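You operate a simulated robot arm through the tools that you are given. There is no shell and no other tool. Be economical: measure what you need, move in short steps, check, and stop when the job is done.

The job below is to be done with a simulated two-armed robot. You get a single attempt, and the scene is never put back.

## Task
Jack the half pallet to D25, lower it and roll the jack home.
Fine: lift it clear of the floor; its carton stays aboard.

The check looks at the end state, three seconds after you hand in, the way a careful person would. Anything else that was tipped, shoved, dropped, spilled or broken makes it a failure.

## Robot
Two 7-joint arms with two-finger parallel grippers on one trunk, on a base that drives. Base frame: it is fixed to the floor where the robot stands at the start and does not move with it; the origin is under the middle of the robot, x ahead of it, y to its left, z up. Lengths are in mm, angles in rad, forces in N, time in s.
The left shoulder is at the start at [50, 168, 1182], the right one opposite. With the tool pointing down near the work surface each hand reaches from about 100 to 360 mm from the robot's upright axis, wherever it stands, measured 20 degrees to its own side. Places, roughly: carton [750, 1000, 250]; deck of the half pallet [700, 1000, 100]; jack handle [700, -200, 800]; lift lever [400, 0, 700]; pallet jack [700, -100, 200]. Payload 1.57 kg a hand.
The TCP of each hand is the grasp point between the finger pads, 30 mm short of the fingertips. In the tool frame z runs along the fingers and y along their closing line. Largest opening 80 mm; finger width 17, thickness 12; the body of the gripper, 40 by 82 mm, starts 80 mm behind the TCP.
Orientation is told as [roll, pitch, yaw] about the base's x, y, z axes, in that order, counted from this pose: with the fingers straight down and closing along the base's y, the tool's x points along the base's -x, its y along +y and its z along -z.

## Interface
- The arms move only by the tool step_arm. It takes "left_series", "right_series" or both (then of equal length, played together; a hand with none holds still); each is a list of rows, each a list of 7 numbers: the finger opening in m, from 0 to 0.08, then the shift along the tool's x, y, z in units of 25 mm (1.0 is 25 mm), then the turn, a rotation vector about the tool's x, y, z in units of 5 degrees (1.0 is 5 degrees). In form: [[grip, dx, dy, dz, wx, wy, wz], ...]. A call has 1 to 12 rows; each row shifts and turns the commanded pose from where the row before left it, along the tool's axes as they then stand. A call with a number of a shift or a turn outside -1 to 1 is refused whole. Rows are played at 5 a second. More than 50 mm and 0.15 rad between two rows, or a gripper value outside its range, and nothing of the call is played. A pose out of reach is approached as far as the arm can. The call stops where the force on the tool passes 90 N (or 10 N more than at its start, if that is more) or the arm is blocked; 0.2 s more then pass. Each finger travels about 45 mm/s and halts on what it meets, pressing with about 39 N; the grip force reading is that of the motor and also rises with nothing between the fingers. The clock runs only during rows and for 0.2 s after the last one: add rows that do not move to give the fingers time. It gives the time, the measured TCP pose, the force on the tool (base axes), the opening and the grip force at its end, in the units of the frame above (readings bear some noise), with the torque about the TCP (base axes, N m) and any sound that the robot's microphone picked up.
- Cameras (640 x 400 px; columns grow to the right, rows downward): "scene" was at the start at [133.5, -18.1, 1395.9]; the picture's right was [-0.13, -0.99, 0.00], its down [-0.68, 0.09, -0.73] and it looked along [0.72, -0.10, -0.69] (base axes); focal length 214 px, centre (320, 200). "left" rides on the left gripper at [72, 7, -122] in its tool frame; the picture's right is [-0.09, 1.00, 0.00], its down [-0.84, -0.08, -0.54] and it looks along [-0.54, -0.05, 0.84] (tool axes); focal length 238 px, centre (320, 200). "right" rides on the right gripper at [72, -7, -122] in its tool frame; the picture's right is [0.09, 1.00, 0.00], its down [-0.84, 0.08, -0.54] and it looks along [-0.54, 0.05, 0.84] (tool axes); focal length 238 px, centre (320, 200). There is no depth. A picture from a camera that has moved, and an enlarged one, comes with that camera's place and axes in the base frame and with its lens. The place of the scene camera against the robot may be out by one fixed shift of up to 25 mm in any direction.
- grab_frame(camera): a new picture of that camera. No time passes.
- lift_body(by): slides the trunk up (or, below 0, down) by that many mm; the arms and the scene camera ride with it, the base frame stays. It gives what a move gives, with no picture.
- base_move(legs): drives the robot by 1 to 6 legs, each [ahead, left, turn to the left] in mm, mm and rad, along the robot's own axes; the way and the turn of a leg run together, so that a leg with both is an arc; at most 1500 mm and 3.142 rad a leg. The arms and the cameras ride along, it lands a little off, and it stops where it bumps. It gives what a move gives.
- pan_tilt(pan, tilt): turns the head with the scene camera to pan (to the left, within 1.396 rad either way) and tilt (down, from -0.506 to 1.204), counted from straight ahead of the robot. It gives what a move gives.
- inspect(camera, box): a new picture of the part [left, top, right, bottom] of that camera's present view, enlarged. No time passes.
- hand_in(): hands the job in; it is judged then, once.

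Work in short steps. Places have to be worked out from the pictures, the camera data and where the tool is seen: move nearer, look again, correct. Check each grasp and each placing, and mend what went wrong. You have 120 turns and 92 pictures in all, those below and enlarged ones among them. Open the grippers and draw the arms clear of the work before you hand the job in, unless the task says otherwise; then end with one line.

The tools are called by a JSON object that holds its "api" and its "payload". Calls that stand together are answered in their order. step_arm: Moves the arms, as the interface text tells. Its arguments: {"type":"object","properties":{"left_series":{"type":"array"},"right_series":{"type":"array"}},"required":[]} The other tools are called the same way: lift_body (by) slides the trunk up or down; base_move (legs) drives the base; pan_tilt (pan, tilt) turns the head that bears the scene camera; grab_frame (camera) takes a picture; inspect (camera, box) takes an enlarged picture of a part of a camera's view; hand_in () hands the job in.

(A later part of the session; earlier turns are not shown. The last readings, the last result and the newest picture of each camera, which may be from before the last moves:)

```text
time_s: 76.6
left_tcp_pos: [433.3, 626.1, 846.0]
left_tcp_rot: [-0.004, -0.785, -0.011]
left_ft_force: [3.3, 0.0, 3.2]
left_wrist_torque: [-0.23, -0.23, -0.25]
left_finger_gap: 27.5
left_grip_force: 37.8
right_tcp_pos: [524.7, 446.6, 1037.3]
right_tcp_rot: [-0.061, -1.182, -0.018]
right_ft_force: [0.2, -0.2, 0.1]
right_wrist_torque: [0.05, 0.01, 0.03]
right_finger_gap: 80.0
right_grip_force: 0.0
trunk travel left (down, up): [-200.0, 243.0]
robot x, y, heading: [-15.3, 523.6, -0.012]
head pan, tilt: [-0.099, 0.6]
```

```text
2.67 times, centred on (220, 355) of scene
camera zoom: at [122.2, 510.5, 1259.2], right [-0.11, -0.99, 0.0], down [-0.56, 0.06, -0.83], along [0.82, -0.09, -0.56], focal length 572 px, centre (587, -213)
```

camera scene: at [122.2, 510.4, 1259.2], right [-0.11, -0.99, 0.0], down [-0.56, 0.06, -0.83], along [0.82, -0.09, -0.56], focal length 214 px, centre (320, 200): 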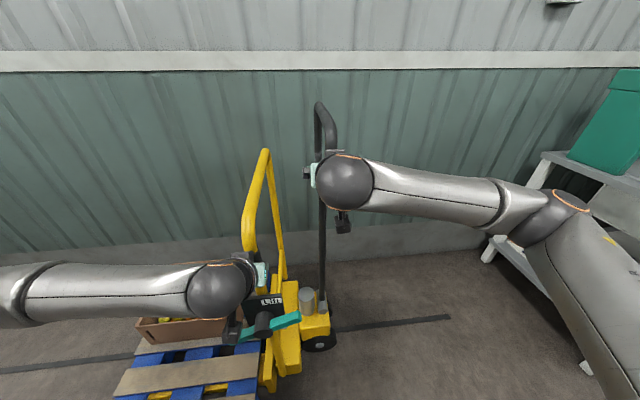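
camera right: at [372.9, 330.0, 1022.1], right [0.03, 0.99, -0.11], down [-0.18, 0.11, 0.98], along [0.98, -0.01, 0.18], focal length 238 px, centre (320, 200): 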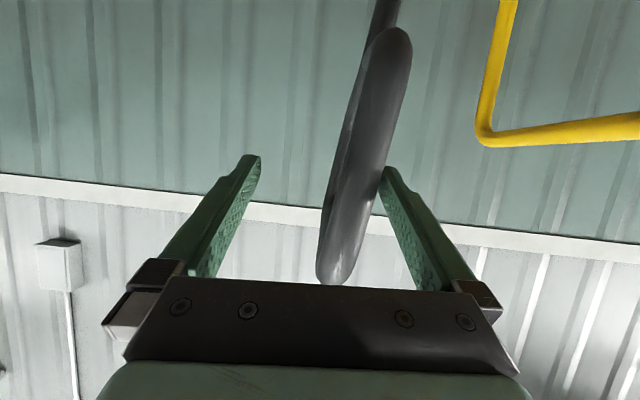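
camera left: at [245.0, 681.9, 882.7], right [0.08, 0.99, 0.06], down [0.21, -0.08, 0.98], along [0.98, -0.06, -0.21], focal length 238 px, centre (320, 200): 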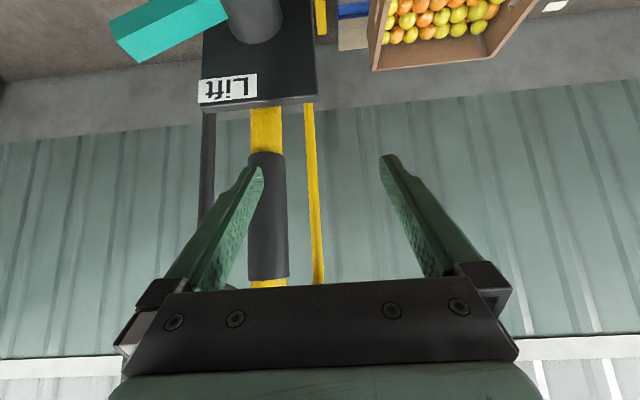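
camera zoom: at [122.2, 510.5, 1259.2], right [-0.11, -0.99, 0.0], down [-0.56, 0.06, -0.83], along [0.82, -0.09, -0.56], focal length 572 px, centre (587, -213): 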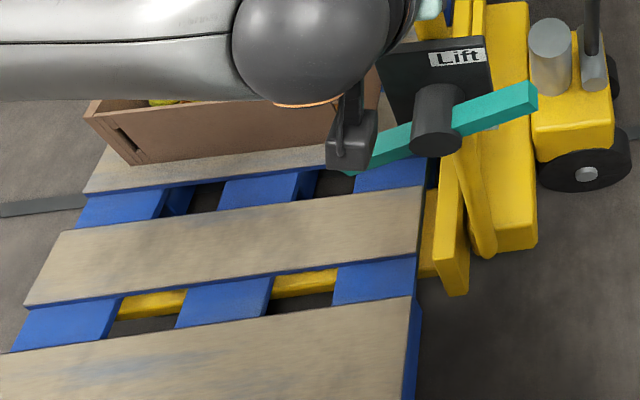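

Pumping works: pallet and fork carriage rose visibly compared with the reference. I pump two more strokes.

{"api": "step_arm", "payload": {"right_series": [[0.08, 0, -1, 0, 0, 0, 0], [0.08, 0, -1, 0, 0, 0, 0], [0.08, 0, -1, 0, 0, 0, 0], [0.08, 0, -1, 0, 0, 0, 0], [0.08, 0, -1, 0, 0, 0, 0], [0.08, 0.1, -1, 0.05, 0, 0, 0], [0.08, 0.15, -1, 0.05, 0, 0, 0], [0.08, 0.2, -1, 0.1, 0, 0, 0], [0.08, 0.3, -1, 0.1, 0, 0, 0], [0.08, 0.3, -1, 0.1, 0, 0, 0], [0.08, 0.3, -1, 0.1, 0, 0, 0], [0.08, 0.3, -1, 0.1, 0, 0, 0]]}}

{"api": "step_arm", "payload": {"right_series": [[0.08, -0.3, 1, -0.1, 0, 0, 0], [0.08, -0.3, 1, -0.1, 0, 0, 0], [0.08, -0.3, 1, -0.1, 0, 0, 0], [0.08, -0.3, 1, -0.1, 0, 0, 0], [0.08, -0.2, 1, -0.1, 0, 0, 0], [0.08, -0.15, 1, -0.05, 0, 0, 0], [0.08, -0.1, 1, -0.05, 0, 0, 0], [0.08, 0, 1, 0, 0, 0, 0], [0.08, 0, 1, 0, 0, 0, 0], [0.08, 0, 1, 0, 0, 0, 0], [0.08, 0, 1, 0, 0, 0, 0], [0.08, 0, 1, 0, 0, 0, 0]]}}

{"api": "step_arm", "payload": {"right_series": [[0.08, 0, -1, 0, 0, 0, 0], [0.08, 0, -1, 0, 0, 0, 0], [0.08, 0, -1, 0, 0, 0, 0], [0.08, 0, -1, 0, 0, 0, 0], [0.08, 0, -1, 0, 0, 0, 0], [0.08, 0.1, -1, 0.05, 0, 0, 0], [0.08, 0.15, -1, 0.05, 0, 0, 0], [0.08, 0.2, -1, 0.1, 0, 0, 0], [0.08, 0.3, -1, 0.1, 0, 0, 0], [0.08, 0.3, -1, 0.1, 0, 0, 0], [0.08, 0.3, -1, 0.1, 0, 0, 0], [0.08, 0.3, -1, 0.1, 0, 0, 0]]}}

{"api": "step_arm", "payload": {"right_series": [[0.08, -0.3, 1, -0.1, 0, 0, 0], [0.08, -0.3, 1, -0.1, 0, 0, 0], [0.08, -0.3, 1, -0.1, 0, 0, 0], [0.08, -0.3, 1, -0.1, 0, 0, 0], [0.08, -0.2, 1, -0.1, 0, 0, 0], [0.08, -0.15, 1, -0.05, 0, 0, 0], [0.08, -0.1, 1, -0.05, 0, 0, 0], [0.08, 0, 1, 0, 0, 0, 0], [0.08, 0, 1, 0, 0, 0, 0], [0.08, 0, 1, 0, 0, 0, 0], [0.08, 0, 1, 0, 0, 0, 0], [0.08, 0, 1, 0, 0, 0, 0]]}}

{"api": "inspect", "payload": {"camera": "scene", "box": [100, 310, 340, 400]}}

```text
time_s: 79.2
left_tcp_pos: [434.0, 627.5, 846.7]
left_tcp_rot: [-0.001, -0.787, -0.01]
left_ft_force: [1.6, -4.6, 3.7]
left_wrist_torque: [0.35, 0.17, 0.25]
left_finger_gap: 27.8
left_grip_force: 38.3
right_tcp_pos: [502.0, 145.4, 1000.5]
right_tcp_rot: [-0.057, -1.184, -0.015]
right_ft_force: [-0.7, 3.4, 0.6]
right_wrist_torque: [0.06, -0.02, 0.03]
right_finger_gap: 80.0
right_grip_force: 0.1
trunk travel left (down, up): [-200.0, 243.0]
robot x, y, heading: [-16.4, 527.0, -0.017]
head pan, tilt: [-0.099, 0.6]
```

```text
time_s: 81.8
left_tcp_pos: [434.2, 627.2, 846.1]
left_tcp_rot: [-0.002, -0.787, -0.009]
left_ft_force: [2.1, 0.3, 2.8]
left_wrist_torque: [-0.18, -0.18, -0.27]
left_finger_gap: 27.9
left_grip_force: 37.8
right_tcp_pos: [526.8, 448.0, 1036.1]
right_tcp_rot: [-0.059, -1.184, -0.018]
right_ft_force: [0.6, -0.4, 0.3]
right_wrist_torque: [0.02, 0.0, 0.01]
right_finger_gap: 80.0
right_grip_force: 0.1
trunk travel left (down, up): [-200.0, 243.0]
robot x, y, heading: [-16.3, 528.3, -0.012]
head pan, tilt: [-0.099, 0.6]
```

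```text
time_s: 84.4
left_tcp_pos: [434.6, 626.7, 846.1]
left_tcp_rot: [-0.002, -0.786, -0.009]
left_ft_force: [1.0, -3.7, 3.8]
left_wrist_torque: [0.4, 0.18, 0.32]
left_finger_gap: 27.8
left_grip_force: 37.7
right_tcp_pos: [502.9, 146.8, 1000.8]
right_tcp_rot: [-0.058, -1.183, -0.014]
right_ft_force: [0.6, 3.3, -0.3]
right_wrist_torque: [0.08, -0.04, 0.05]
right_finger_gap: 79.9
right_grip_force: 0.0
trunk travel left (down, up): [-200.0, 243.0]
robot x, y, heading: [-15.6, 534.1, -0.006]
head pan, tilt: [-0.099, 0.6]
```

```text
time_s: 87.0
left_tcp_pos: [433.9, 626.5, 845.1]
left_tcp_rot: [-0.001, -0.785, -0.01]
left_ft_force: [1.8, 1.7, 2.3]
left_wrist_torque: [-0.2, -0.2, -0.29]
left_finger_gap: 27.8
left_grip_force: 38.3
right_tcp_pos: [525.8, 446.7, 1037.0]
right_tcp_rot: [-0.058, -1.186, -0.018]
right_ft_force: [-0.7, -0.1, 0.3]
right_wrist_torque: [0.02, -0.01, -0.03]
right_finger_gap: 80.2
right_grip_force: 0.1
trunk travel left (down, up): [-200.0, 243.0]
robot x, y, heading: [-12.3, 531.9, -0.008]
head pan, tilt: [-0.099, 0.6]
```

```text
2.67 times, centred on (220, 355) of scene
camera zoom: at [122.2, 510.6, 1259.2], right [-0.11, -0.99, 0.0], down [-0.56, 0.06, -0.83], along [0.82, -0.09, -0.56], focal length 572 px, centre (587, -213)
```

zoom: 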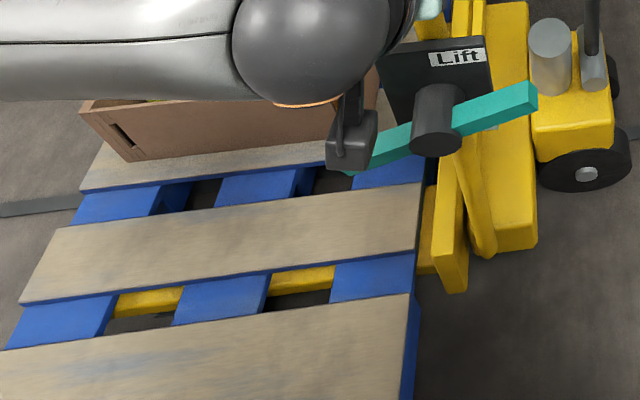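

It rose a bit more. Two more strokes for safe clearance, then a look at the pallet feet.

{"api": "step_arm", "payload": {"right_series": [[0.08, 0, -1, 0, 0, 0, 0], [0.08, 0, -1, 0, 0, 0, 0], [0.08, 0, -1, 0, 0, 0, 0], [0.08, 0, -1, 0, 0, 0, 0], [0.08, 0, -1, 0, 0, 0, 0], [0.08, 0.1, -1, 0.05, 0, 0, 0], [0.08, 0.15, -1, 0.05, 0, 0, 0], [0.08, 0.2, -1, 0.1, 0, 0, 0], [0.08, 0.3, -1, 0.1, 0, 0, 0], [0.08, 0.3, -1, 0.1, 0, 0, 0], [0.08, 0.3, -1, 0.1, 0, 0, 0], [0.08, 0.3, -1, 0.1, 0, 0, 0]]}}

{"api": "step_arm", "payload": {"right_series": [[0.08, -0.3, 1, -0.1, 0, 0, 0], [0.08, -0.3, 1, -0.1, 0, 0, 0], [0.08, -0.3, 1, -0.1, 0, 0, 0], [0.08, -0.3, 1, -0.1, 0, 0, 0], [0.08, -0.2, 1, -0.1, 0, 0, 0], [0.08, -0.15, 1, -0.05, 0, 0, 0], [0.08, -0.1, 1, -0.05, 0, 0, 0], [0.08, 0, 1, 0, 0, 0, 0], [0.08, 0, 1, 0, 0, 0, 0], [0.08, 0, 1, 0, 0, 0, 0], [0.08, 0, 1, 0, 0, 0, 0], [0.08, 0, 1, 0, 0, 0, 0]]}}

{"api": "step_arm", "payload": {"right_series": [[0.08, 0, -1, 0, 0, 0, 0], [0.08, 0, -1, 0, 0, 0, 0], [0.08, 0, -1, 0, 0, 0, 0], [0.08, 0, -1, 0, 0, 0, 0], [0.08, 0, -1, 0, 0, 0, 0], [0.08, 0.1, -1, 0.05, 0, 0, 0], [0.08, 0.15, -1, 0.05, 0, 0, 0], [0.08, 0.2, -1, 0.1, 0, 0, 0], [0.08, 0.3, -1, 0.1, 0, 0, 0], [0.08, 0.3, -1, 0.1, 0, 0, 0], [0.08, 0.3, -1, 0.1, 0, 0, 0], [0.08, 0.3, -1, 0.1, 0, 0, 0]]}}

{"api": "step_arm", "payload": {"right_series": [[0.08, -0.3, 1, -0.1, 0, 0, 0], [0.08, -0.3, 1, -0.1, 0, 0, 0], [0.08, -0.3, 1, -0.1, 0, 0, 0], [0.08, -0.3, 1, -0.1, 0, 0, 0], [0.08, -0.2, 1, -0.1, 0, 0, 0], [0.08, -0.15, 1, -0.05, 0, 0, 0], [0.08, -0.1, 1, -0.05, 0, 0, 0], [0.08, 0, 1, 0, 0, 0, 0], [0.08, 0, 1, 0, 0, 0, 0], [0.08, 0, 1, 0, 0, 0, 0], [0.08, 0, 1, 0, 0, 0, 0], [0.08, 0, 1, 0, 0, 0, 0]]}}

{"api": "inspect", "payload": {"camera": "scene", "box": [100, 310, 340, 400]}}

```text
time_s: 89.6
left_tcp_pos: [433.3, 627.7, 846.7]
left_tcp_rot: [-0.001, -0.785, -0.009]
left_ft_force: [1.1, -3.4, 3.9]
left_wrist_torque: [0.35, 0.16, 0.26]
left_finger_gap: 27.7
left_grip_force: 38.0
right_tcp_pos: [502.5, 146.0, 999.0]
right_tcp_rot: [-0.057, -1.183, -0.016]
right_ft_force: [0.8, 4.0, 0.9]
right_wrist_torque: [0.09, -0.05, 0.06]
right_finger_gap: 79.7
right_grip_force: 0.1
trunk travel left (down, up): [-200.0, 243.0]
robot x, y, heading: [-15.2, 533.2, -0.01]
head pan, tilt: [-0.099, 0.6]
```

```text
time_s: 92.2
left_tcp_pos: [434.7, 626.2, 845.1]
left_tcp_rot: [-0.003, -0.786, -0.009]
left_ft_force: [0.9, 2.2, 0.5]
left_wrist_torque: [-0.18, -0.19, -0.28]
left_finger_gap: 27.8
left_grip_force: 37.6
right_tcp_pos: [524.9, 448.9, 1036.4]
right_tcp_rot: [-0.06, -1.184, -0.014]
right_ft_force: [0.1, -0.3, -0.3]
right_wrist_torque: [0.0, -0.02, 0.0]
right_finger_gap: 79.9
right_grip_force: 0.2
trunk travel left (down, up): [-200.0, 243.0]
robot x, y, heading: [-17.0, 529.8, -0.016]
head pan, tilt: [-0.099, 0.6]
```

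```text
time_s: 94.8
left_tcp_pos: [435.3, 627.8, 846.6]
left_tcp_rot: [-0.002, -0.785, -0.011]
left_ft_force: [0.8, -2.6, 3.5]
left_wrist_torque: [0.38, 0.17, 0.28]
left_finger_gap: 27.7
left_grip_force: 37.9
right_tcp_pos: [502.9, 146.7, 998.9]
right_tcp_rot: [-0.059, -1.183, -0.017]
right_ft_force: [-1.0, 3.5, 0.6]
right_wrist_torque: [0.08, -0.02, 0.08]
right_finger_gap: 79.9
right_grip_force: 0.1
trunk travel left (down, up): [-200.0, 243.0]
robot x, y, heading: [-18.0, 527.3, -0.016]
head pan, tilt: [-0.099, 0.6]
```

```text
time_s: 97.4
left_tcp_pos: [434.6, 626.9, 846.1]
left_tcp_rot: [-0.001, -0.785, -0.01]
left_ft_force: [1.7, 2.2, 0.3]
left_wrist_torque: [-0.21, -0.17, -0.31]
left_finger_gap: 27.6
left_grip_force: 38.0
right_tcp_pos: [526.5, 447.4, 1038.2]
right_tcp_rot: [-0.057, -1.182, -0.017]
right_ft_force: [-0.6, -0.3, 0.1]
right_wrist_torque: [-0.02, 0.0, -0.01]
right_finger_gap: 79.9
right_grip_force: 0.1
trunk travel left (down, up): [-200.0, 243.0]
robot x, y, heading: [-16.9, 527.8, -0.008]
head pan, tilt: [-0.099, 0.6]
```

```text
2.67 times, centred on (220, 355) of scene
camera zoom: at [122.2, 510.7, 1259.2], right [-0.11, -0.99, 0.0], down [-0.56, 0.06, -0.83], along [0.82, -0.09, -0.56], focal length 572 px, centre (587, -213)
```

zoom: 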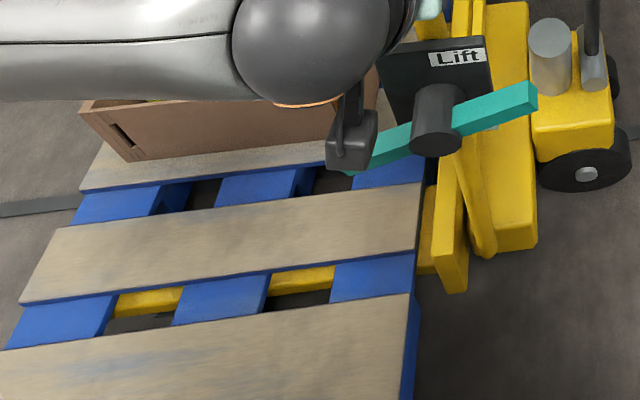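

The height no longer changes: the jack is at full lift. I open the left hand and back the base straight out, withdrawing both hands, then check pallet clearance.

{"api": "step_arm", "payload": {"left_series": [[0.08, 0, 0, 0, 0, 0, 0], [0.08, 0, 0, 0, 0, 0, 0], [0.08, 0, 0, 0, 0, 0, 0], [0.08, 0, 0, 0, 0, 0, 0], [0.08, 0, 0, 0, 0, 0, 0]]}}

{"api": "base_move", "payload": {"legs": [[-140, 0, 0.012]]}}

{"api": "pan_tilt", "payload": {"pan": 0.35, "tilt": 0.8}}

{"api": "grab_frame", "payload": {"camera": "scene"}}

```text
time_s: 98.6
left_tcp_pos: [433.3, 626.4, 846.6]
left_tcp_rot: [-0.002, -0.786, -0.01]
left_ft_force: [-0.5, -0.4, -0.4]
left_wrist_torque: [0.02, -0.03, 0.02]
left_finger_gap: 80.2
left_grip_force: 0.0
right_tcp_pos: [525.2, 447.2, 1037.0]
right_tcp_rot: [-0.057, -1.183, -0.017]
right_ft_force: [0.4, -0.5, 0.2]
right_wrist_torque: [-0.02, 0.01, 0.0]
right_finger_gap: 80.0
right_grip_force: 0.0
trunk travel left (down, up): [-200.0, 243.0]
robot x, y, heading: [-18.2, 528.0, -0.015]
head pan, tilt: [-0.099, 0.6]
```

```text
time_s: 100.0
left_tcp_pos: [291.6, 632.2, 847.0]
left_tcp_rot: [-0.002, -0.786, 0.0]
left_ft_force: [-0.6, -0.3, 0.0]
left_wrist_torque: [0.01, -0.01, -0.03]
left_finger_gap: 80.1
left_grip_force: 0.0
right_tcp_pos: [386.3, 453.7, 1037.0]
right_tcp_rot: [-0.058, -1.182, -0.007]
right_ft_force: [0.0, 0.0, -1.2]
right_wrist_torque: [0.01, 0.01, 0.0]
right_finger_gap: 79.9
right_grip_force: 0.0
trunk travel left (down, up): [-200.0, 243.0]
robot x, y, heading: [-155.0, 528.7, -0.009]
head pan, tilt: [-0.099, 0.6]
```

```text
time_s: 100.9
left_tcp_pos: [292.3, 632.7, 846.9]
left_tcp_rot: [-0.001, -0.783, -0.001]
left_ft_force: [-0.3, 0.1, 0.4]
left_wrist_torque: [0.0, -0.02, -0.01]
left_finger_gap: 80.1
left_grip_force: 0.1
right_tcp_pos: [386.9, 454.3, 1035.8]
right_tcp_rot: [-0.056, -1.183, -0.007]
right_ft_force: [0.4, -0.2, -0.2]
right_wrist_torque: [-0.01, -0.01, 0.01]
right_finger_gap: 79.7
right_grip_force: 0.0
trunk travel left (down, up): [-200.0, 243.0]
robot x, y, heading: [-158.3, 528.9, 0.0]
head pan, tilt: [0.351, 0.799]
```

```text
31 pictures are left
camera scene: at [-30.1, 549.4, 1242.4], right [0.34, -0.94, 0.0], down [-0.67, -0.24, -0.7], along [0.66, 0.24, -0.72], focal length 214 px, centre (320, 200)
```

scene: 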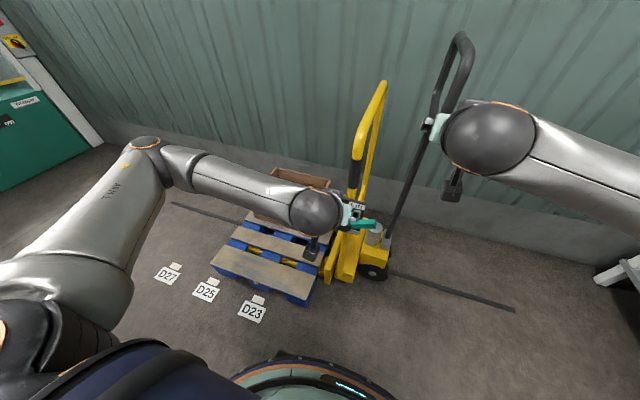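

{"api": "inspect", "payload": {"camera": "scene", "box": [190, 200, 410, 330]}}

```text
2.91 times, centred on (300, 265) of scene
camera zoom: at [-30.1, 549.4, 1242.4], right [0.34, -0.94, 0.0], down [-0.67, -0.24, -0.7], along [0.66, 0.24, -0.72], focal length 624 px, centre (378, 11)
```

zoom: 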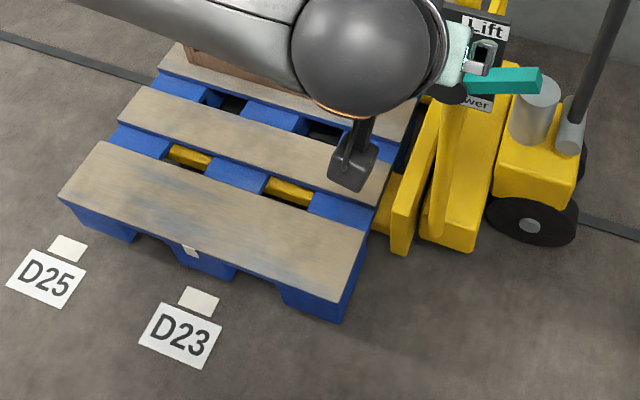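

The pallet is clearly raised. I re-grip the sleeve with the left hand (base forward 50 mm, arm the rest), so the robot trails clear of the pallet; right hand retracts a little from the tiller.

{"api": "base_move", "payload": {"legs": [[50, -5, 0]]}}

{"api": "step_arm", "payload": {"left_series": [[0.08, -0.85, 0, 0.85, 0, 0, 0], [0.08, -0.85, 0, 0.85, 0, 0, 0], [0.08, -0.85, 0, 0.85, 0, 0, 0], [0.0, 0, 0, 0, 0, 0, 0], [0.0, 0, 0, 0, 0, 0, 0], [0.0, 0, 0, 0, 0, 0, 0], [0.0, 0, 0, 0, 0, 0, 0], [0.0, 0, 0, 0, 0, 0, 0]], "right_series": [[0.08, 0.4, 0, -0.9, 0, 0, 0], [0.08, 0.4, 0, -0.9, 0, 0, 0], [0.08, 0.4, 0, -0.9, 0, 0, 0], [0.0, 0, -0.8, 0, 0, 0, 0], [0.0, 0, -0.8, 0, 0, 0, 0], [0.0, 0, -0.8, 0, 0, 0, 0], [0.0, 0, -0.8, 0, 0, 0, 0], [0.0, 0, 0, 0, 0, 0, 0]]}}

{"api": "grab_frame", "payload": {"camera": "left"}}

```text
time_s: 101.8
left_tcp_pos: [342.2, 626.8, 846.1]
left_tcp_rot: [-0.002, -0.785, 0.0]
left_ft_force: [1.0, 0.2, 0.4]
left_wrist_torque: [0.02, -0.02, 0.02]
left_finger_gap: 80.1
left_grip_force: 0.0
right_tcp_pos: [437.5, 448.3, 1038.1]
right_tcp_rot: [-0.057, -1.184, -0.006]
right_ft_force: [-0.2, -0.4, -0.3]
right_wrist_torque: [-0.02, 0.03, -0.01]
right_finger_gap: 79.7
right_grip_force: 0.0
trunk travel left (down, up): [-200.0, 243.0]
robot x, y, heading: [-108.0, 523.8, -0.001]
head pan, tilt: [0.351, 0.799]
```

```text
time_s: 103.6
left_tcp_pos: [432.8, 627.4, 846.2]
left_tcp_rot: [-0.003, -0.786, -0.001]
left_ft_force: [1.9, -1.9, 0.4]
left_wrist_torque: [0.06, 0.1, -0.04]
left_finger_gap: 27.7
left_grip_force: 31.6
right_tcp_pos: [358.6, 374.0, 1036.9]
right_tcp_rot: [-0.056, -1.183, -0.007]
right_ft_force: [0.0, 0.0, 1.3]
right_wrist_torque: [-0.01, 0.0, -0.01]
right_finger_gap: 0.0
right_grip_force: 14.8
trunk travel left (down, up): [-200.0, 243.0]
robot x, y, heading: [-107.9, 522.3, -0.006]
head pan, tilt: [0.351, 0.799]
```

```text
29 pictures are left
camera left: at [295.7, 634.7, 882.3], right [0.07, 1.0, 0.06], down [0.21, -0.08, 0.98], along [0.98, -0.05, -0.21], focal length 238 px, centre (320, 200)
```

left: 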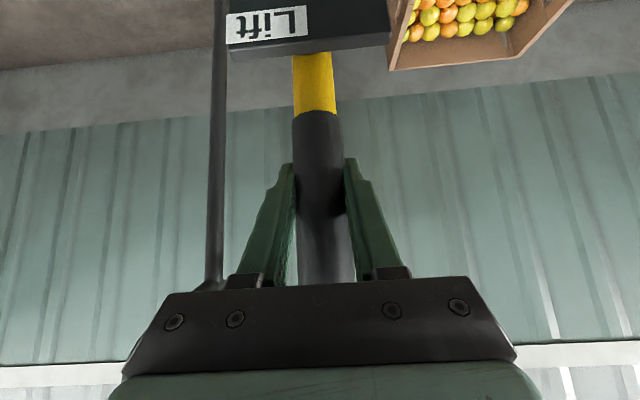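

Gripped with the left hand. I roll the loaded jack +y by 100 mm and check.

{"api": "base_move", "payload": {"legs": [[0, 100, 0]]}}

{"api": "base_move", "payload": {"legs": [[0, 120, 0]]}}

{"api": "inspect", "payload": {"camera": "scene", "box": [130, 180, 430, 350]}}

```text
time_s: 105.1
left_tcp_pos: [431.8, 718.1, 847.6]
left_tcp_rot: [-0.009, -0.785, -0.017]
left_ft_force: [5.7, -16.5, -4.3]
left_wrist_torque: [0.49, -0.25, -0.25]
left_finger_gap: 27.6
left_grip_force: 38.8
right_tcp_pos: [359.9, 470.8, 1036.7]
right_tcp_rot: [-0.053, -1.185, -0.014]
right_ft_force: [0.4, -0.5, -0.1]
right_wrist_torque: [0.0, -0.01, 0.02]
right_finger_gap: 0.1
right_grip_force: 21.1
trunk travel left (down, up): [-200.0, 243.0]
robot x, y, heading: [-103.6, 622.2, -0.006]
head pan, tilt: [0.351, 0.799]
```

```text
time_s: 106.9
left_tcp_pos: [431.6, 837.1, 847.7]
left_tcp_rot: [-0.014, -0.787, -0.019]
left_ft_force: [-4.5, 1.9, -2.7]
left_wrist_torque: [1.04, 0.49, 0.36]
left_finger_gap: 28.0
left_grip_force: 37.7
right_tcp_pos: [359.8, 592.3, 1037.7]
right_tcp_rot: [-0.058, -1.183, -0.007]
right_ft_force: [0.4, -0.5, -0.5]
right_wrist_torque: [-0.02, 0.0, 0.01]
right_finger_gap: 0.3
right_grip_force: 21.2
trunk travel left (down, up): [-200.0, 243.0]
robot x, y, heading: [-106.2, 746.6, -0.01]
head pan, tilt: [0.351, 0.799]
```

```text
2.13 times, centred on (280, 265) of scene
camera zoom: at [21.2, 763.7, 1242.2], right [0.34, -0.94, 0.0], down [-0.67, -0.24, -0.7], along [0.66, 0.24, -0.72], focal length 458 px, centre (405, 61)
```

zoom: 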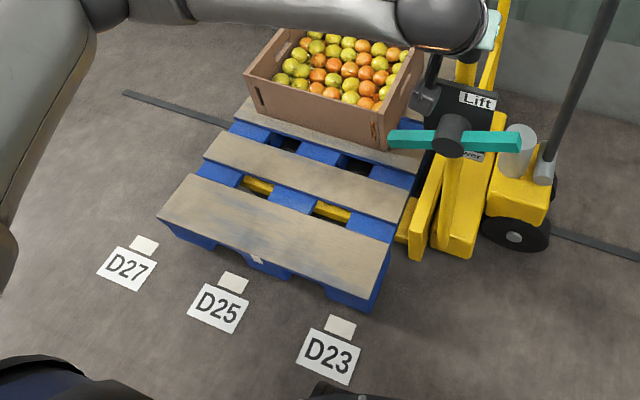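

About 85 mm remain to D25 (D25−D23 spacing ≈ 299 mm). I roll 80 mm more.

{"api": "base_move", "payload": {"legs": [[0, 82, 0]]}}

{"api": "inspect", "payload": {"camera": "scene", "box": [130, 180, 430, 350]}}

```text
time_s: 108.3
left_tcp_pos: [432.3, 906.4, 848.4]
left_tcp_rot: [-0.027, -0.789, -0.038]
left_ft_force: [10.9, -28.0, -7.5]
left_wrist_torque: [0.86, 0.1, 0.23]
left_finger_gap: 28.3
left_grip_force: 38.5
right_tcp_pos: [361.1, 672.3, 1035.7]
right_tcp_rot: [-0.05, -1.182, -0.02]
right_ft_force: [-0.4, 0.0, -0.7]
right_wrist_torque: [-0.02, 0.01, 0.02]
right_finger_gap: 0.0
right_grip_force: 21.0
trunk travel left (down, up): [-200.0, 243.0]
robot x, y, heading: [-105.3, 824.6, -0.009]
head pan, tilt: [0.351, 0.799]
```

```text
2.13 times, centred on (280, 265) of scene
camera zoom: at [24.0, 842.8, 1241.8], right [0.34, -0.94, 0.0], down [-0.68, -0.24, -0.7], along [0.66, 0.24, -0.72], focal length 458 px, centre (405, 61)
```

zoom: 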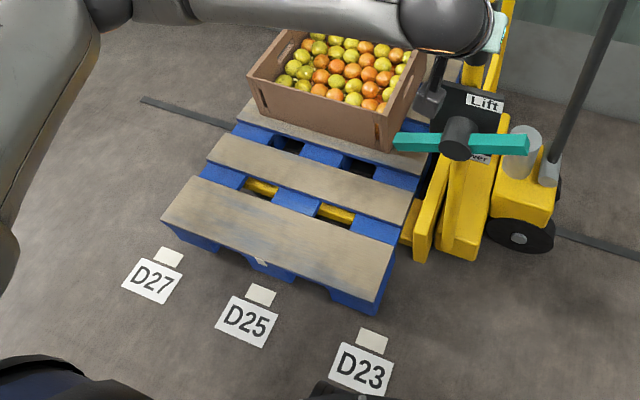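

About 15–18 mm short. I nudge 20 mm more.

{"api": "base_move", "payload": {"legs": [[0, 20, 0]]}}

{"api": "inspect", "payload": {"camera": "scene", "box": [130, 180, 430, 350]}}

```text
time_s: 109.1
left_tcp_pos: [431.3, 935.1, 847.7]
left_tcp_rot: [-0.022, -0.788, -0.027]
left_ft_force: [-0.2, 17.3, -0.3]
left_wrist_torque: [1.19, 0.78, 0.4]
left_finger_gap: 28.1
left_grip_force: 38.3
right_tcp_pos: [359.8, 696.9, 1038.0]
right_tcp_rot: [-0.064, -1.183, -0.004]
right_ft_force: [0.1, 1.3, 0.7]
right_wrist_torque: [0.01, -0.01, 0.01]
right_finger_gap: 0.0
right_grip_force: 21.3
trunk travel left (down, up): [-200.0, 243.0]
robot x, y, heading: [-106.3, 846.6, -0.006]
head pan, tilt: [0.351, 0.799]
```

```text
2.13 times, centred on (280, 265) of scene
camera zoom: at [21.9, 868.0, 1242.4], right [0.34, -0.94, 0.0], down [-0.67, -0.24, -0.7], along [0.66, 0.23, -0.72], focal length 458 px, centre (405, 61)
```

zoom: 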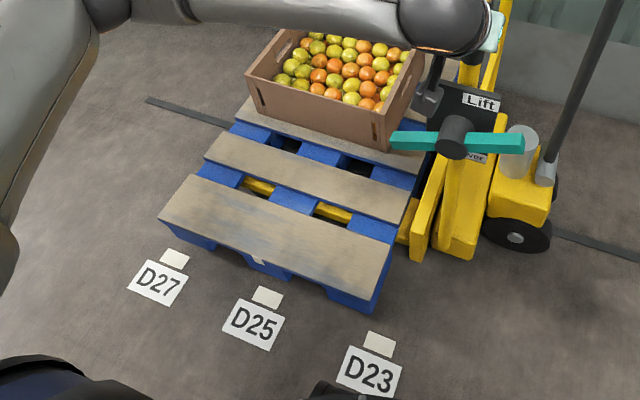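

Now roughly 8–10 mm past; the arm is already pulling back with 17 N. I ease it back in small arm steps.

{"api": "step_arm", "payload": {"left_series": [[0, 0, -0.12, 0, 0, 0, 0], [0, 0, -0.12, 0, 0, 0, 0], [0, 0, 0, 0, 0, 0, 0]]}}

```text
time_s: 109.9
left_tcp_pos: [432.0, 927.4, 846.2]
left_tcp_rot: [-0.017, -0.787, -0.03]
left_ft_force: [0.0, -1.7, -2.0]
left_wrist_torque: [1.05, -0.9, -0.23]
left_finger_gap: 28.0
left_grip_force: 38.2
right_tcp_pos: [360.3, 695.8, 1037.3]
right_tcp_rot: [-0.055, -1.182, -0.011]
right_ft_force: [0.3, -0.3, 0.5]
right_wrist_torque: [0.0, -0.01, 0.0]
right_finger_gap: 0.0
right_grip_force: 21.5
trunk travel left (down, up): [-200.0, 243.0]
robot x, y, heading: [-108.4, 846.6, -0.005]
head pan, tilt: [0.351, 0.799]
```

The jack stands at +300 mm, on D25. I release the left hand, back off, and prepare the right hand for pressing the lever's −y end to Lower.

{"api": "step_arm", "payload": {"left_series": [[0.08, 0, 0, 0, 0, 0, 0], [0.08, 0, 0, 0, 0, 0, 0], [0.08, 0, 0, 0, 0, 0, 0], [0.08, 0, 0, 0, 0, 0, 0], [0.08, 0, 0, 0, 0, 0, 0], [0.08, 0, 0, 0, 0, 0, 0]], "right_series": [[0, 0, 0, 0, 0, 1, 0], [0, 0, 0, 0, 0, 1, 0], [0, 0, 0, 0, 0, 1, 0], [0, 0, 0, 0, 0, 1, 0], [0, 0, 0, 0, 0, 1, 0], [0, 0, 0, 0, 0, 1, 0]]}}

{"api": "base_move", "payload": {"legs": [[-45, 0, 0], [0, 90, 0]]}}

{"api": "grab_frame", "payload": {"camera": "left"}}

```text
time_s: 111.3
left_tcp_pos: [431.2, 928.0, 846.5]
left_tcp_rot: [-0.021, -0.788, -0.03]
left_ft_force: [-0.2, -0.1, 0.2]
left_wrist_torque: [0.02, 0.0, 0.02]
left_finger_gap: 80.0
left_grip_force: 0.0
right_tcp_pos: [358.7, 693.7, 1039.3]
right_tcp_rot: [-0.029, -0.659, -0.045]
right_ft_force: [0.7, 0.6, -0.1]
right_wrist_torque: [-0.02, 0.01, 0.01]
right_finger_gap: 0.0
right_grip_force: 21.1
trunk travel left (down, up): [-200.0, 243.0]
robot x, y, heading: [-103.7, 844.1, -0.005]
head pan, tilt: [0.351, 0.799]
```

```text
time_s: 113.3
left_tcp_pos: [387.1, 1018.6, 847.8]
left_tcp_rot: [-0.022, -0.786, -0.028]
left_ft_force: [1.0, 1.5, 0.5]
left_wrist_torque: [-0.01, -0.01, -0.01]
left_finger_gap: 80.0
left_grip_force: 0.1
right_tcp_pos: [314.6, 785.1, 1037.9]
right_tcp_rot: [-0.029, -0.66, -0.049]
right_ft_force: [0.1, -1.2, -0.4]
right_wrist_torque: [0.01, -0.04, -0.03]
right_finger_gap: 0.0
right_grip_force: 21.6
trunk travel left (down, up): [-200.0, 243.0]
robot x, y, heading: [-149.3, 936.4, -0.008]
head pan, tilt: [0.351, 0.799]
```

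```text
25 pictures are left
camera left: at [250.0, 1031.8, 882.7], right [0.11, 0.99, 0.05], down [0.2, -0.07, 0.98], along [0.97, -0.09, -0.21], focal length 238 px, centre (320, 200)
```

left: 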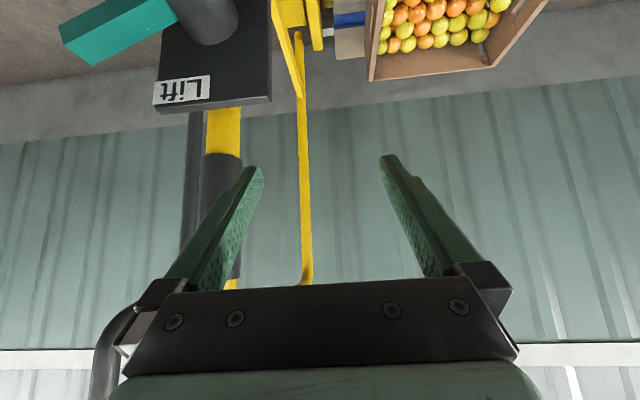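

Now I bring the right fingertip above the lever's −y end.

{"api": "step_arm", "payload": {"right_series": [[0, 0.47, 0.26, 0.92, 0, 0, 0], [0, 0.47, 0.26, 0.92, 0, 0, 0], [0, 0.47, 0.26, 0.92, 0, 0, 0], [0, 0.47, 0.26, 0.92, 0, 0, 0], [0, 0.47, 0.26, 0.92, 0, 0, 0], [0, 0.47, 0.26, 0.92, 0, 0, 0], [0, 0.47, 0.26, 0.92, 0, 0, 0], [0, 0.47, 0.26, 0.92, 0, 0, 0], [0, 0.47, 0.26, 0.92, 0, 0, 0], [0, 0.47, 0.26, 0.92, 0, 0, 0], [0, 0.47, 0.26, 0.92, 0, 0, 0]]}}

{"api": "grab_frame", "payload": {"camera": "right"}}

```text
time_s: 115.7
left_tcp_pos: [386.5, 1017.9, 847.7]
left_tcp_rot: [-0.021, -0.789, -0.028]
left_ft_force: [-0.1, 0.1, 0.3]
left_wrist_torque: [-0.01, 0.01, 0.0]
left_finger_gap: 79.7
left_grip_force: 0.0
right_tcp_pos: [371.4, 848.6, 758.0]
right_tcp_rot: [-0.025, -0.659, -0.046]
right_ft_force: [0.0, 0.2, 0.1]
right_wrist_torque: [-0.01, -0.01, 0.0]
right_finger_gap: 0.0
right_grip_force: 21.5
trunk travel left (down, up): [-200.0, 243.0]
robot x, y, heading: [-148.5, 935.1, -0.009]
head pan, tilt: [0.351, 0.799]
```

```text
24 pictures are left
camera right: at [238.6, 850.6, 809.9], right [-0.01, 1.0, -0.08], down [0.33, 0.08, 0.94], along [0.94, -0.02, -0.33], focal length 238 px, centre (320, 200)
```

right: 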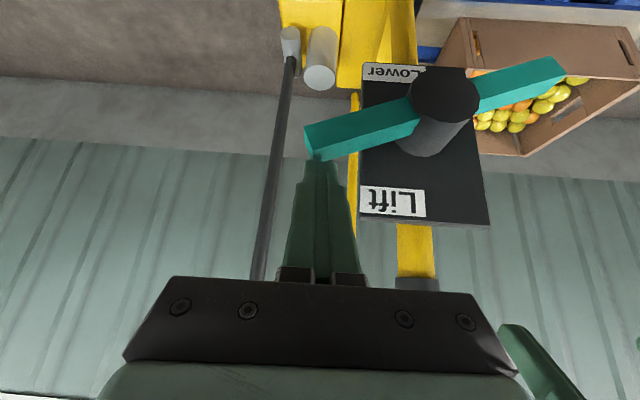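

Positioned over the −y end. I press slowly so the load comes down gently.

{"api": "step_arm", "payload": {"right_series": [[0, 0.25, 0.25, 0.32, 0, 0, 0], [0, 0.25, 0, 0.32, 0, 0, 0], [0, 0.25, 0, 0.32, 0, 0, 0], [0, 0.15, 0, 0.2, 0, 0, 0], [0, 0.15, 0, 0.2, 0, 0, 0], [0, 0.15, 0, 0.2, 0, 0, 0], [0, 0.15, 0, 0.2, 0, 0, 0]]}}

{"api": "grab_frame", "payload": {"camera": "right"}}

{"api": "inspect", "payload": {"camera": "scene", "box": [130, 180, 430, 350]}}

```text
time_s: 117.3
left_tcp_pos: [386.5, 1017.8, 846.8]
left_tcp_rot: [-0.019, -0.788, -0.028]
left_ft_force: [-1.2, 0.1, 0.5]
left_wrist_torque: [0.01, 0.01, -0.01]
left_finger_gap: 80.0
left_grip_force: 0.0
right_tcp_pos: [372.1, 852.5, 700.7]
right_tcp_rot: [-0.027, -0.66, -0.047]
right_ft_force: [0.4, -0.1, 0.5]
right_wrist_torque: [0.0, 0.0, 0.01]
right_finger_gap: 0.2
right_grip_force: 20.6
trunk travel left (down, up): [-200.0, 243.0]
robot x, y, heading: [-151.6, 938.1, -0.008]
head pan, tilt: [0.351, 0.799]
```

```text
23 pictures are left
camera right: at [239.5, 854.7, 753.8], right [-0.01, 1.0, -0.08], down [0.33, 0.08, 0.94], along [0.94, -0.02, -0.33], focal length 238 px, centre (320, 200)
```

right: 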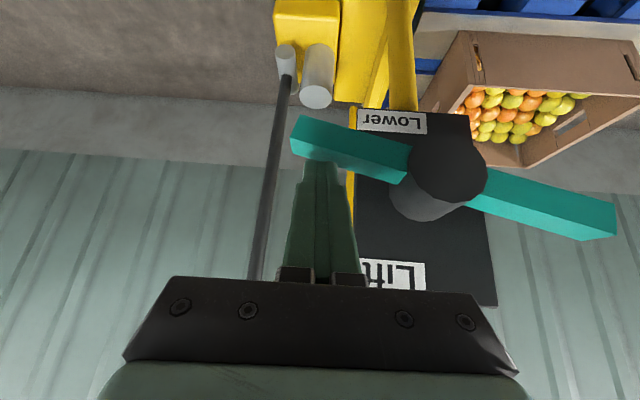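

```text
2.13 times, centred on (280, 265) of scene
camera zoom: at [-22.7, 956.1, 1242.3], right [0.34, -0.94, 0.0], down [-0.67, -0.24, -0.7], along [0.66, 0.24, -0.72], focal length 458 px, centre (405, 61)
```

zoom: 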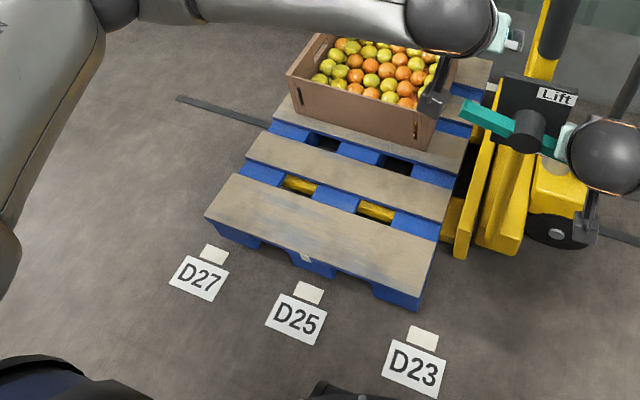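

The lever has snapped past centre toward Lower. I wait 2 s and compare the height.

{"api": "step_arm", "payload": {"right_series": [[0, 0, 0, 0, 0, 0, 0], [0, 0, 0, 0, 0, 0, 0], [0, 0, 0, 0, 0, 0, 0], [0, 0, 0, 0, 0, 0, 0], [0, 0, 0, 0, 0, 0, 0], [0, 0, 0, 0, 0, 0, 0], [0, 0, 0, 0, 0, 0, 0], [0, 0, 0, 0, 0, 0, 0], [0, 0, 0, 0, 0, 0, 0], [0, 0, 0, 0, 0, 0, 0]]}}

{"api": "inspect", "payload": {"camera": "scene", "box": [130, 180, 430, 350]}}

```text
time_s: 119.5
left_tcp_pos: [387.3, 1017.3, 846.3]
left_tcp_rot: [-0.021, -0.787, -0.029]
left_ft_force: [-1.1, 0.8, -0.2]
left_wrist_torque: [-0.01, 0.02, -0.01]
left_finger_gap: 80.0
left_grip_force: 0.1
right_tcp_pos: [372.0, 852.0, 701.5]
right_tcp_rot: [-0.028, -0.66, -0.049]
right_ft_force: [-0.9, 0.4, -0.1]
right_wrist_torque: [-0.01, -0.04, -0.02]
right_finger_gap: 0.0
right_grip_force: 21.1
trunk travel left (down, up): [-200.0, 243.0]
robot x, y, heading: [-147.4, 934.0, -0.01]
head pan, tilt: [0.351, 0.799]
```

```text
2.13 times, centred on (280, 265) of scene
camera zoom: at [-22.7, 956.1, 1242.3], right [0.34, -0.94, 0.0], down [-0.67, -0.24, -0.7], along [0.66, 0.23, -0.72], focal length 458 px, centre (405, 61)
```

zoom: 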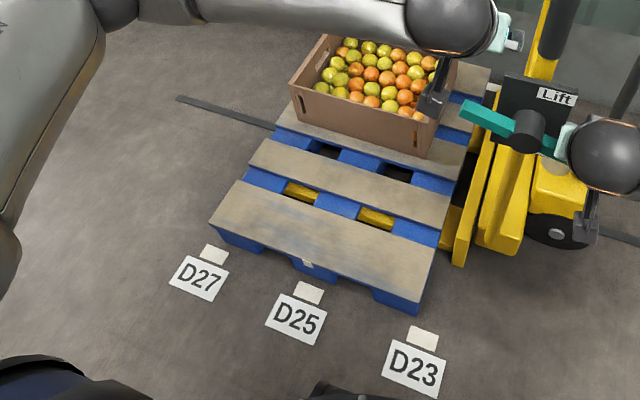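

It is descending. I withdraw the right hand upward/back while waiting and look again.

{"api": "step_arm", "payload": {"right_series": [[0, -0.61, 0, -0.79, 0, 0, 0], [0, -0.61, 0, -0.79, 0, 0, 0], [0, -0.61, 0, -0.79, 0, 0, 0], [0, -0.61, 0, -0.79, 0, 0, 0], [0, -0.61, 0, -0.79, 0, 0, 0], [0, -0.61, 0, -0.79, 0, 0, 0], [0.0, 0, 0, 0, 0, 0, 0], [0, 0, 0, 0, 0, 0, 0], [0, 0, 0, 0, 0, 0, 0], [0, 0, 0, 0, 0, 0, 0], [0, 0, 0, 0, 0, 0, 0]]}}

{"api": "inspect", "payload": {"camera": "scene", "box": [130, 180, 430, 350]}}

```text
time_s: 121.9
left_tcp_pos: [386.7, 1018.5, 846.9]
left_tcp_rot: [-0.021, -0.786, -0.027]
left_ft_force: [-0.3, 0.4, 0.3]
left_wrist_torque: [-0.01, -0.01, 0.01]
left_finger_gap: 79.8
left_grip_force: 0.1
right_tcp_pos: [371.4, 856.1, 848.9]
right_tcp_rot: [-0.028, -0.66, -0.048]
right_ft_force: [-0.1, -0.6, 0.0]
right_wrist_torque: [0.05, 0.02, 0.01]
right_finger_gap: 0.2
right_grip_force: 21.0
trunk travel left (down, up): [-200.0, 243.0]
robot x, y, heading: [-151.7, 935.2, -0.007]
head pan, tilt: [0.351, 0.799]
```

```text
2.13 times, centred on (280, 265) of scene
camera zoom: at [-22.7, 956.1, 1242.3], right [0.34, -0.94, 0.0], down [-0.67, -0.24, -0.7], along [0.66, 0.23, -0.72], focal length 458 px, centre (405, 61)
```

zoom: 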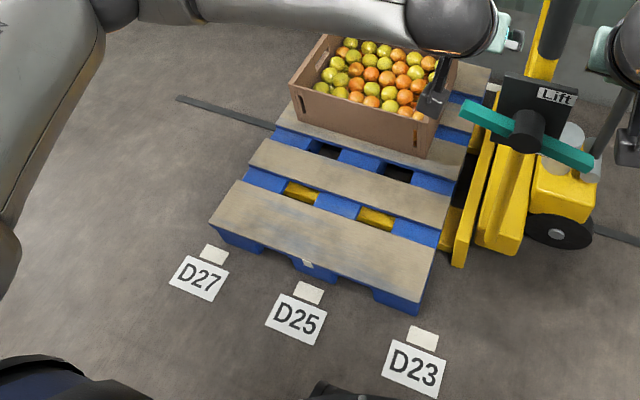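

The pallet sits on the floor at D25 (mark and patch agree within ≈5 mm) with forks down. I now shift left 75 mm and bring the open right hand to the sleeve.

{"api": "step_arm", "payload": {"right_series": [[0.08, 0.4, 0, -0.4, 0, 0, 0], [0.08, 0.4, 0, -0.4, 0, 0, 0], [0.08, 0, 0, 0, 0, 0, 0], [0.08, 0, 0, 0, 0, 0, 0]]}}

{"api": "base_move", "payload": {"legs": [[0, 75, 0.008]]}}

{"api": "grab_frame", "payload": {"camera": "right"}}

```text
time_s: 122.9
left_tcp_pos: [386.7, 1018.2, 847.7]
left_tcp_rot: [-0.022, -0.787, -0.027]
left_ft_force: [1.1, 0.2, -0.7]
left_wrist_torque: [-0.01, 0.0, -0.02]
left_finger_gap: 80.2
left_grip_force: 0.2
right_tcp_pos: [342.7, 856.1, 853.4]
right_tcp_rot: [-0.026, -0.659, -0.047]
right_ft_force: [-0.1, -0.5, 0.5]
right_wrist_torque: [0.01, -0.01, 0.0]
right_finger_gap: 80.0
right_grip_force: 0.1
trunk travel left (down, up): [-200.0, 243.0]
robot x, y, heading: [-147.9, 939.1, -0.004]
head pan, tilt: [0.351, 0.799]
```

```text
time_s: 124.2
left_tcp_pos: [388.1, 1095.2, 847.1]
left_tcp_rot: [-0.021, -0.785, -0.019]
left_ft_force: [0.3, 0.6, -0.5]
left_wrist_torque: [0.0, -0.03, 0.01]
left_finger_gap: 79.9
left_grip_force: 0.0
right_tcp_pos: [344.6, 934.0, 855.2]
right_tcp_rot: [-0.029, -0.661, -0.039]
right_ft_force: [-0.1, -0.2, 0.0]
right_wrist_torque: [0.01, -0.02, -0.03]
right_finger_gap: 79.9
right_grip_force: 0.1
trunk travel left (down, up): [-200.0, 243.0]
robot x, y, heading: [-151.6, 1011.1, 0.001]
head pan, tilt: [0.351, 0.799]
```

```text
19 pictures are left
camera right: at [211.5, 934.4, 906.6], right [-0.02, 1.0, -0.08], down [0.33, 0.08, 0.94], along [0.94, -0.01, -0.33], focal length 238 px, centre (320, 200)
```

right: 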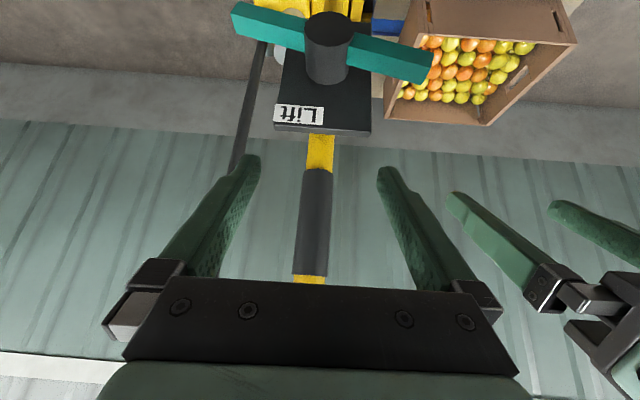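

Centred again; I advance 90 mm and close on the sleeve.

{"api": "step_arm", "payload": {"right_series": [[0.08, -0.95, -0.05, 0.74, 0, 0, 0], [0.08, -0.95, -0.05, 0.74, 0, 0, 0], [0.08, -0.95, -0.05, 0.74, 0, 0, 0], [0.0, 0, 0, 0, 0, 0, 0], [0.0, 0, 0, 0, 0, 0, 0], [0.0, 0, 0, 0, 0, 0, 0], [0.0, 0, 0, 0, 0, 0, 0], [0.0, 0, 0, 0, 0, 0, 0]]}}

{"api": "base_move", "payload": {"legs": [[0, -100, 0]]}}

{"api": "grab_frame", "payload": {"camera": "scene"}}

```text
time_s: 126.0
left_tcp_pos: [385.3, 1093.9, 847.3]
left_tcp_rot: [-0.022, -0.787, -0.019]
left_ft_force: [0.8, 0.1, 0.7]
left_wrist_torque: [0.0, -0.01, 0.0]
left_finger_gap: 80.3
left_grip_force: 0.1
right_tcp_pos: [433.4, 925.5, 853.8]
right_tcp_rot: [-0.026, -0.658, -0.041]
right_ft_force: [0.2, 5.4, -1.5]
right_wrist_torque: [0.98, -0.18, 0.26]
right_finger_gap: 28.8
right_grip_force: 31.4
trunk travel left (down, up): [-200.0, 243.0]
robot x, y, heading: [-146.0, 1010.7, 0.005]
head pan, tilt: [0.351, 0.799]
```

```text
time_s: 127.5
left_tcp_pos: [387.3, 993.4, 847.0]
left_tcp_rot: [-0.021, -0.786, -0.017]
left_ft_force: [-0.4, -0.9, 0.3]
left_wrist_torque: [-0.01, 0.0, 0.03]
left_finger_gap: 79.8
left_grip_force: 0.1
right_tcp_pos: [433.5, 827.5, 852.8]
right_tcp_rot: [-0.02, -0.662, -0.035]
right_ft_force: [-1.6, 2.5, -3.3]
right_wrist_torque: [1.0, -0.56, -0.37]
right_finger_gap: 27.9
right_grip_force: 38.4
trunk travel left (down, up): [-200.0, 243.0]
robot x, y, heading: [-146.3, 907.8, 0.007]
head pan, tilt: [0.351, 0.799]
```

```text
18 pictures are left
camera scene: at [-22.2, 927.7, 1242.2], right [0.35, -0.94, 0.0], down [-0.67, -0.25, -0.7], along [0.65, 0.24, -0.72], focal length 214 px, centre (320, 200)
```

scene: 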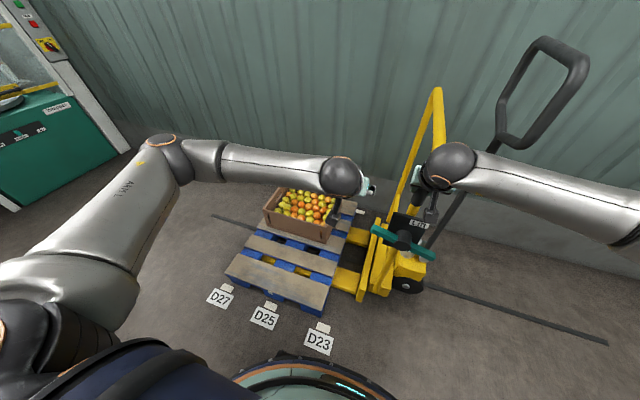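

The forks slide out freely and the pallet stays on D25. I pull the jack on toward home.

{"api": "base_move", "payload": {"legs": [[0, -250, 0], [0, -250, 0]]}}

{"api": "grab_frame", "payload": {"camera": "scene"}}

{"api": "base_move", "payload": {"legs": [[0, -260, -0.005]]}}

```text
time_s: 132.8
left_tcp_pos: [387.1, 494.2, 848.6]
left_tcp_rot: [-0.019, -0.789, -0.015]
left_ft_force: [-0.3, 0.3, 0.0]
left_wrist_torque: [0.0, -0.03, -0.03]
left_finger_gap: 80.0
left_grip_force: 0.1
right_tcp_pos: [433.8, 326.2, 852.5]
right_tcp_rot: [-0.022, -0.66, -0.033]
right_ft_force: [-16.1, -2.9, -3.3]
right_wrist_torque: [0.98, -0.11, -0.2]
right_finger_gap: 28.0
right_grip_force: 38.7
trunk travel left (down, up): [-200.0, 243.0]
robot x, y, heading: [-151.9, 408.2, 0.005]
head pan, tilt: [0.351, 0.799]
```

```text
17 pictures are left
camera scene: at [-21.5, 426.4, 1242.5], right [0.35, -0.94, 0.0], down [-0.67, -0.25, -0.7], along [0.65, 0.24, -0.72], focal length 214 px, centre (320, 200)
```

scene: 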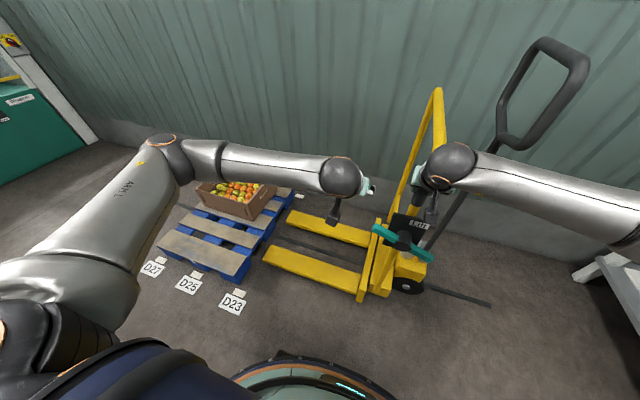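

```text
time_s: 135.6
left_tcp_pos: [389.5, 236.9, 847.6]
left_tcp_rot: [-0.018, -0.787, -0.025]
left_ft_force: [0.3, 0.6, 0.5]
left_wrist_torque: [0.0, 0.0, 0.0]
left_finger_gap: 79.9
left_grip_force: 0.1
right_tcp_pos: [435.0, 68.0, 853.4]
right_tcp_rot: [-0.024, -0.66, -0.045]
right_ft_force: [-3.4, -5.5, 3.3]
right_wrist_torque: [0.87, -0.1, -0.17]
right_finger_gap: 28.0
right_grip_force: 38.0
trunk travel left (down, up): [-200.0, 243.0]
robot x, y, heading: [-144.1, 151.0, -0.006]
head pan, tilt: [0.351, 0.799]
```

68 mm remain to the home position (sleeve y≈0).

{"api": "base_move", "payload": {"legs": [[0, -68, 0]]}}

{"api": "grab_frame", "payload": {"camera": "scene"}}

```text
time_s: 136.9
left_tcp_pos: [389.5, 168.6, 846.9]
left_tcp_rot: [-0.023, -0.787, -0.023]
left_ft_force: [0.5, -0.6, 0.4]
left_wrist_torque: [-0.02, -0.01, 0.07]
left_finger_gap: 80.2
left_grip_force: 0.0
right_tcp_pos: [435.9, 0.3, 853.0]
right_tcp_rot: [-0.021, -0.659, -0.042]
right_ft_force: [0.6, 17.1, 0.1]
right_wrist_torque: [1.19, 0.11, 0.21]
right_finger_gap: 27.9
right_grip_force: 38.0
trunk travel left (down, up): [-200.0, 243.0]
robot x, y, heading: [-147.3, 81.3, 0.004]
head pan, tilt: [0.351, 0.799]
```

```text
16 pictures are left
camera scene: at [-20.0, 105.8, 1242.3], right [0.34, -0.94, 0.0], down [-0.67, -0.24, -0.7], along [0.66, 0.24, -0.72], focal length 214 px, centre (320, 200)
```

scene: 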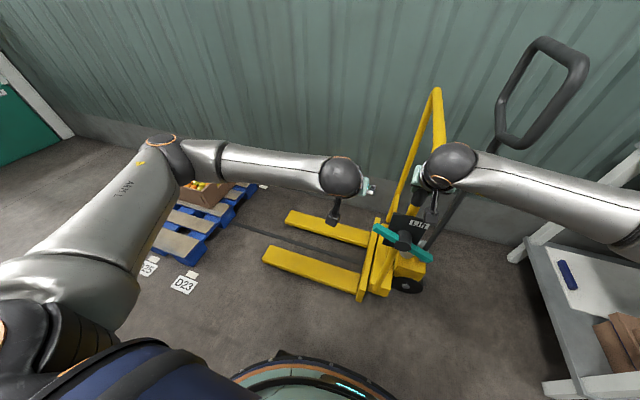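

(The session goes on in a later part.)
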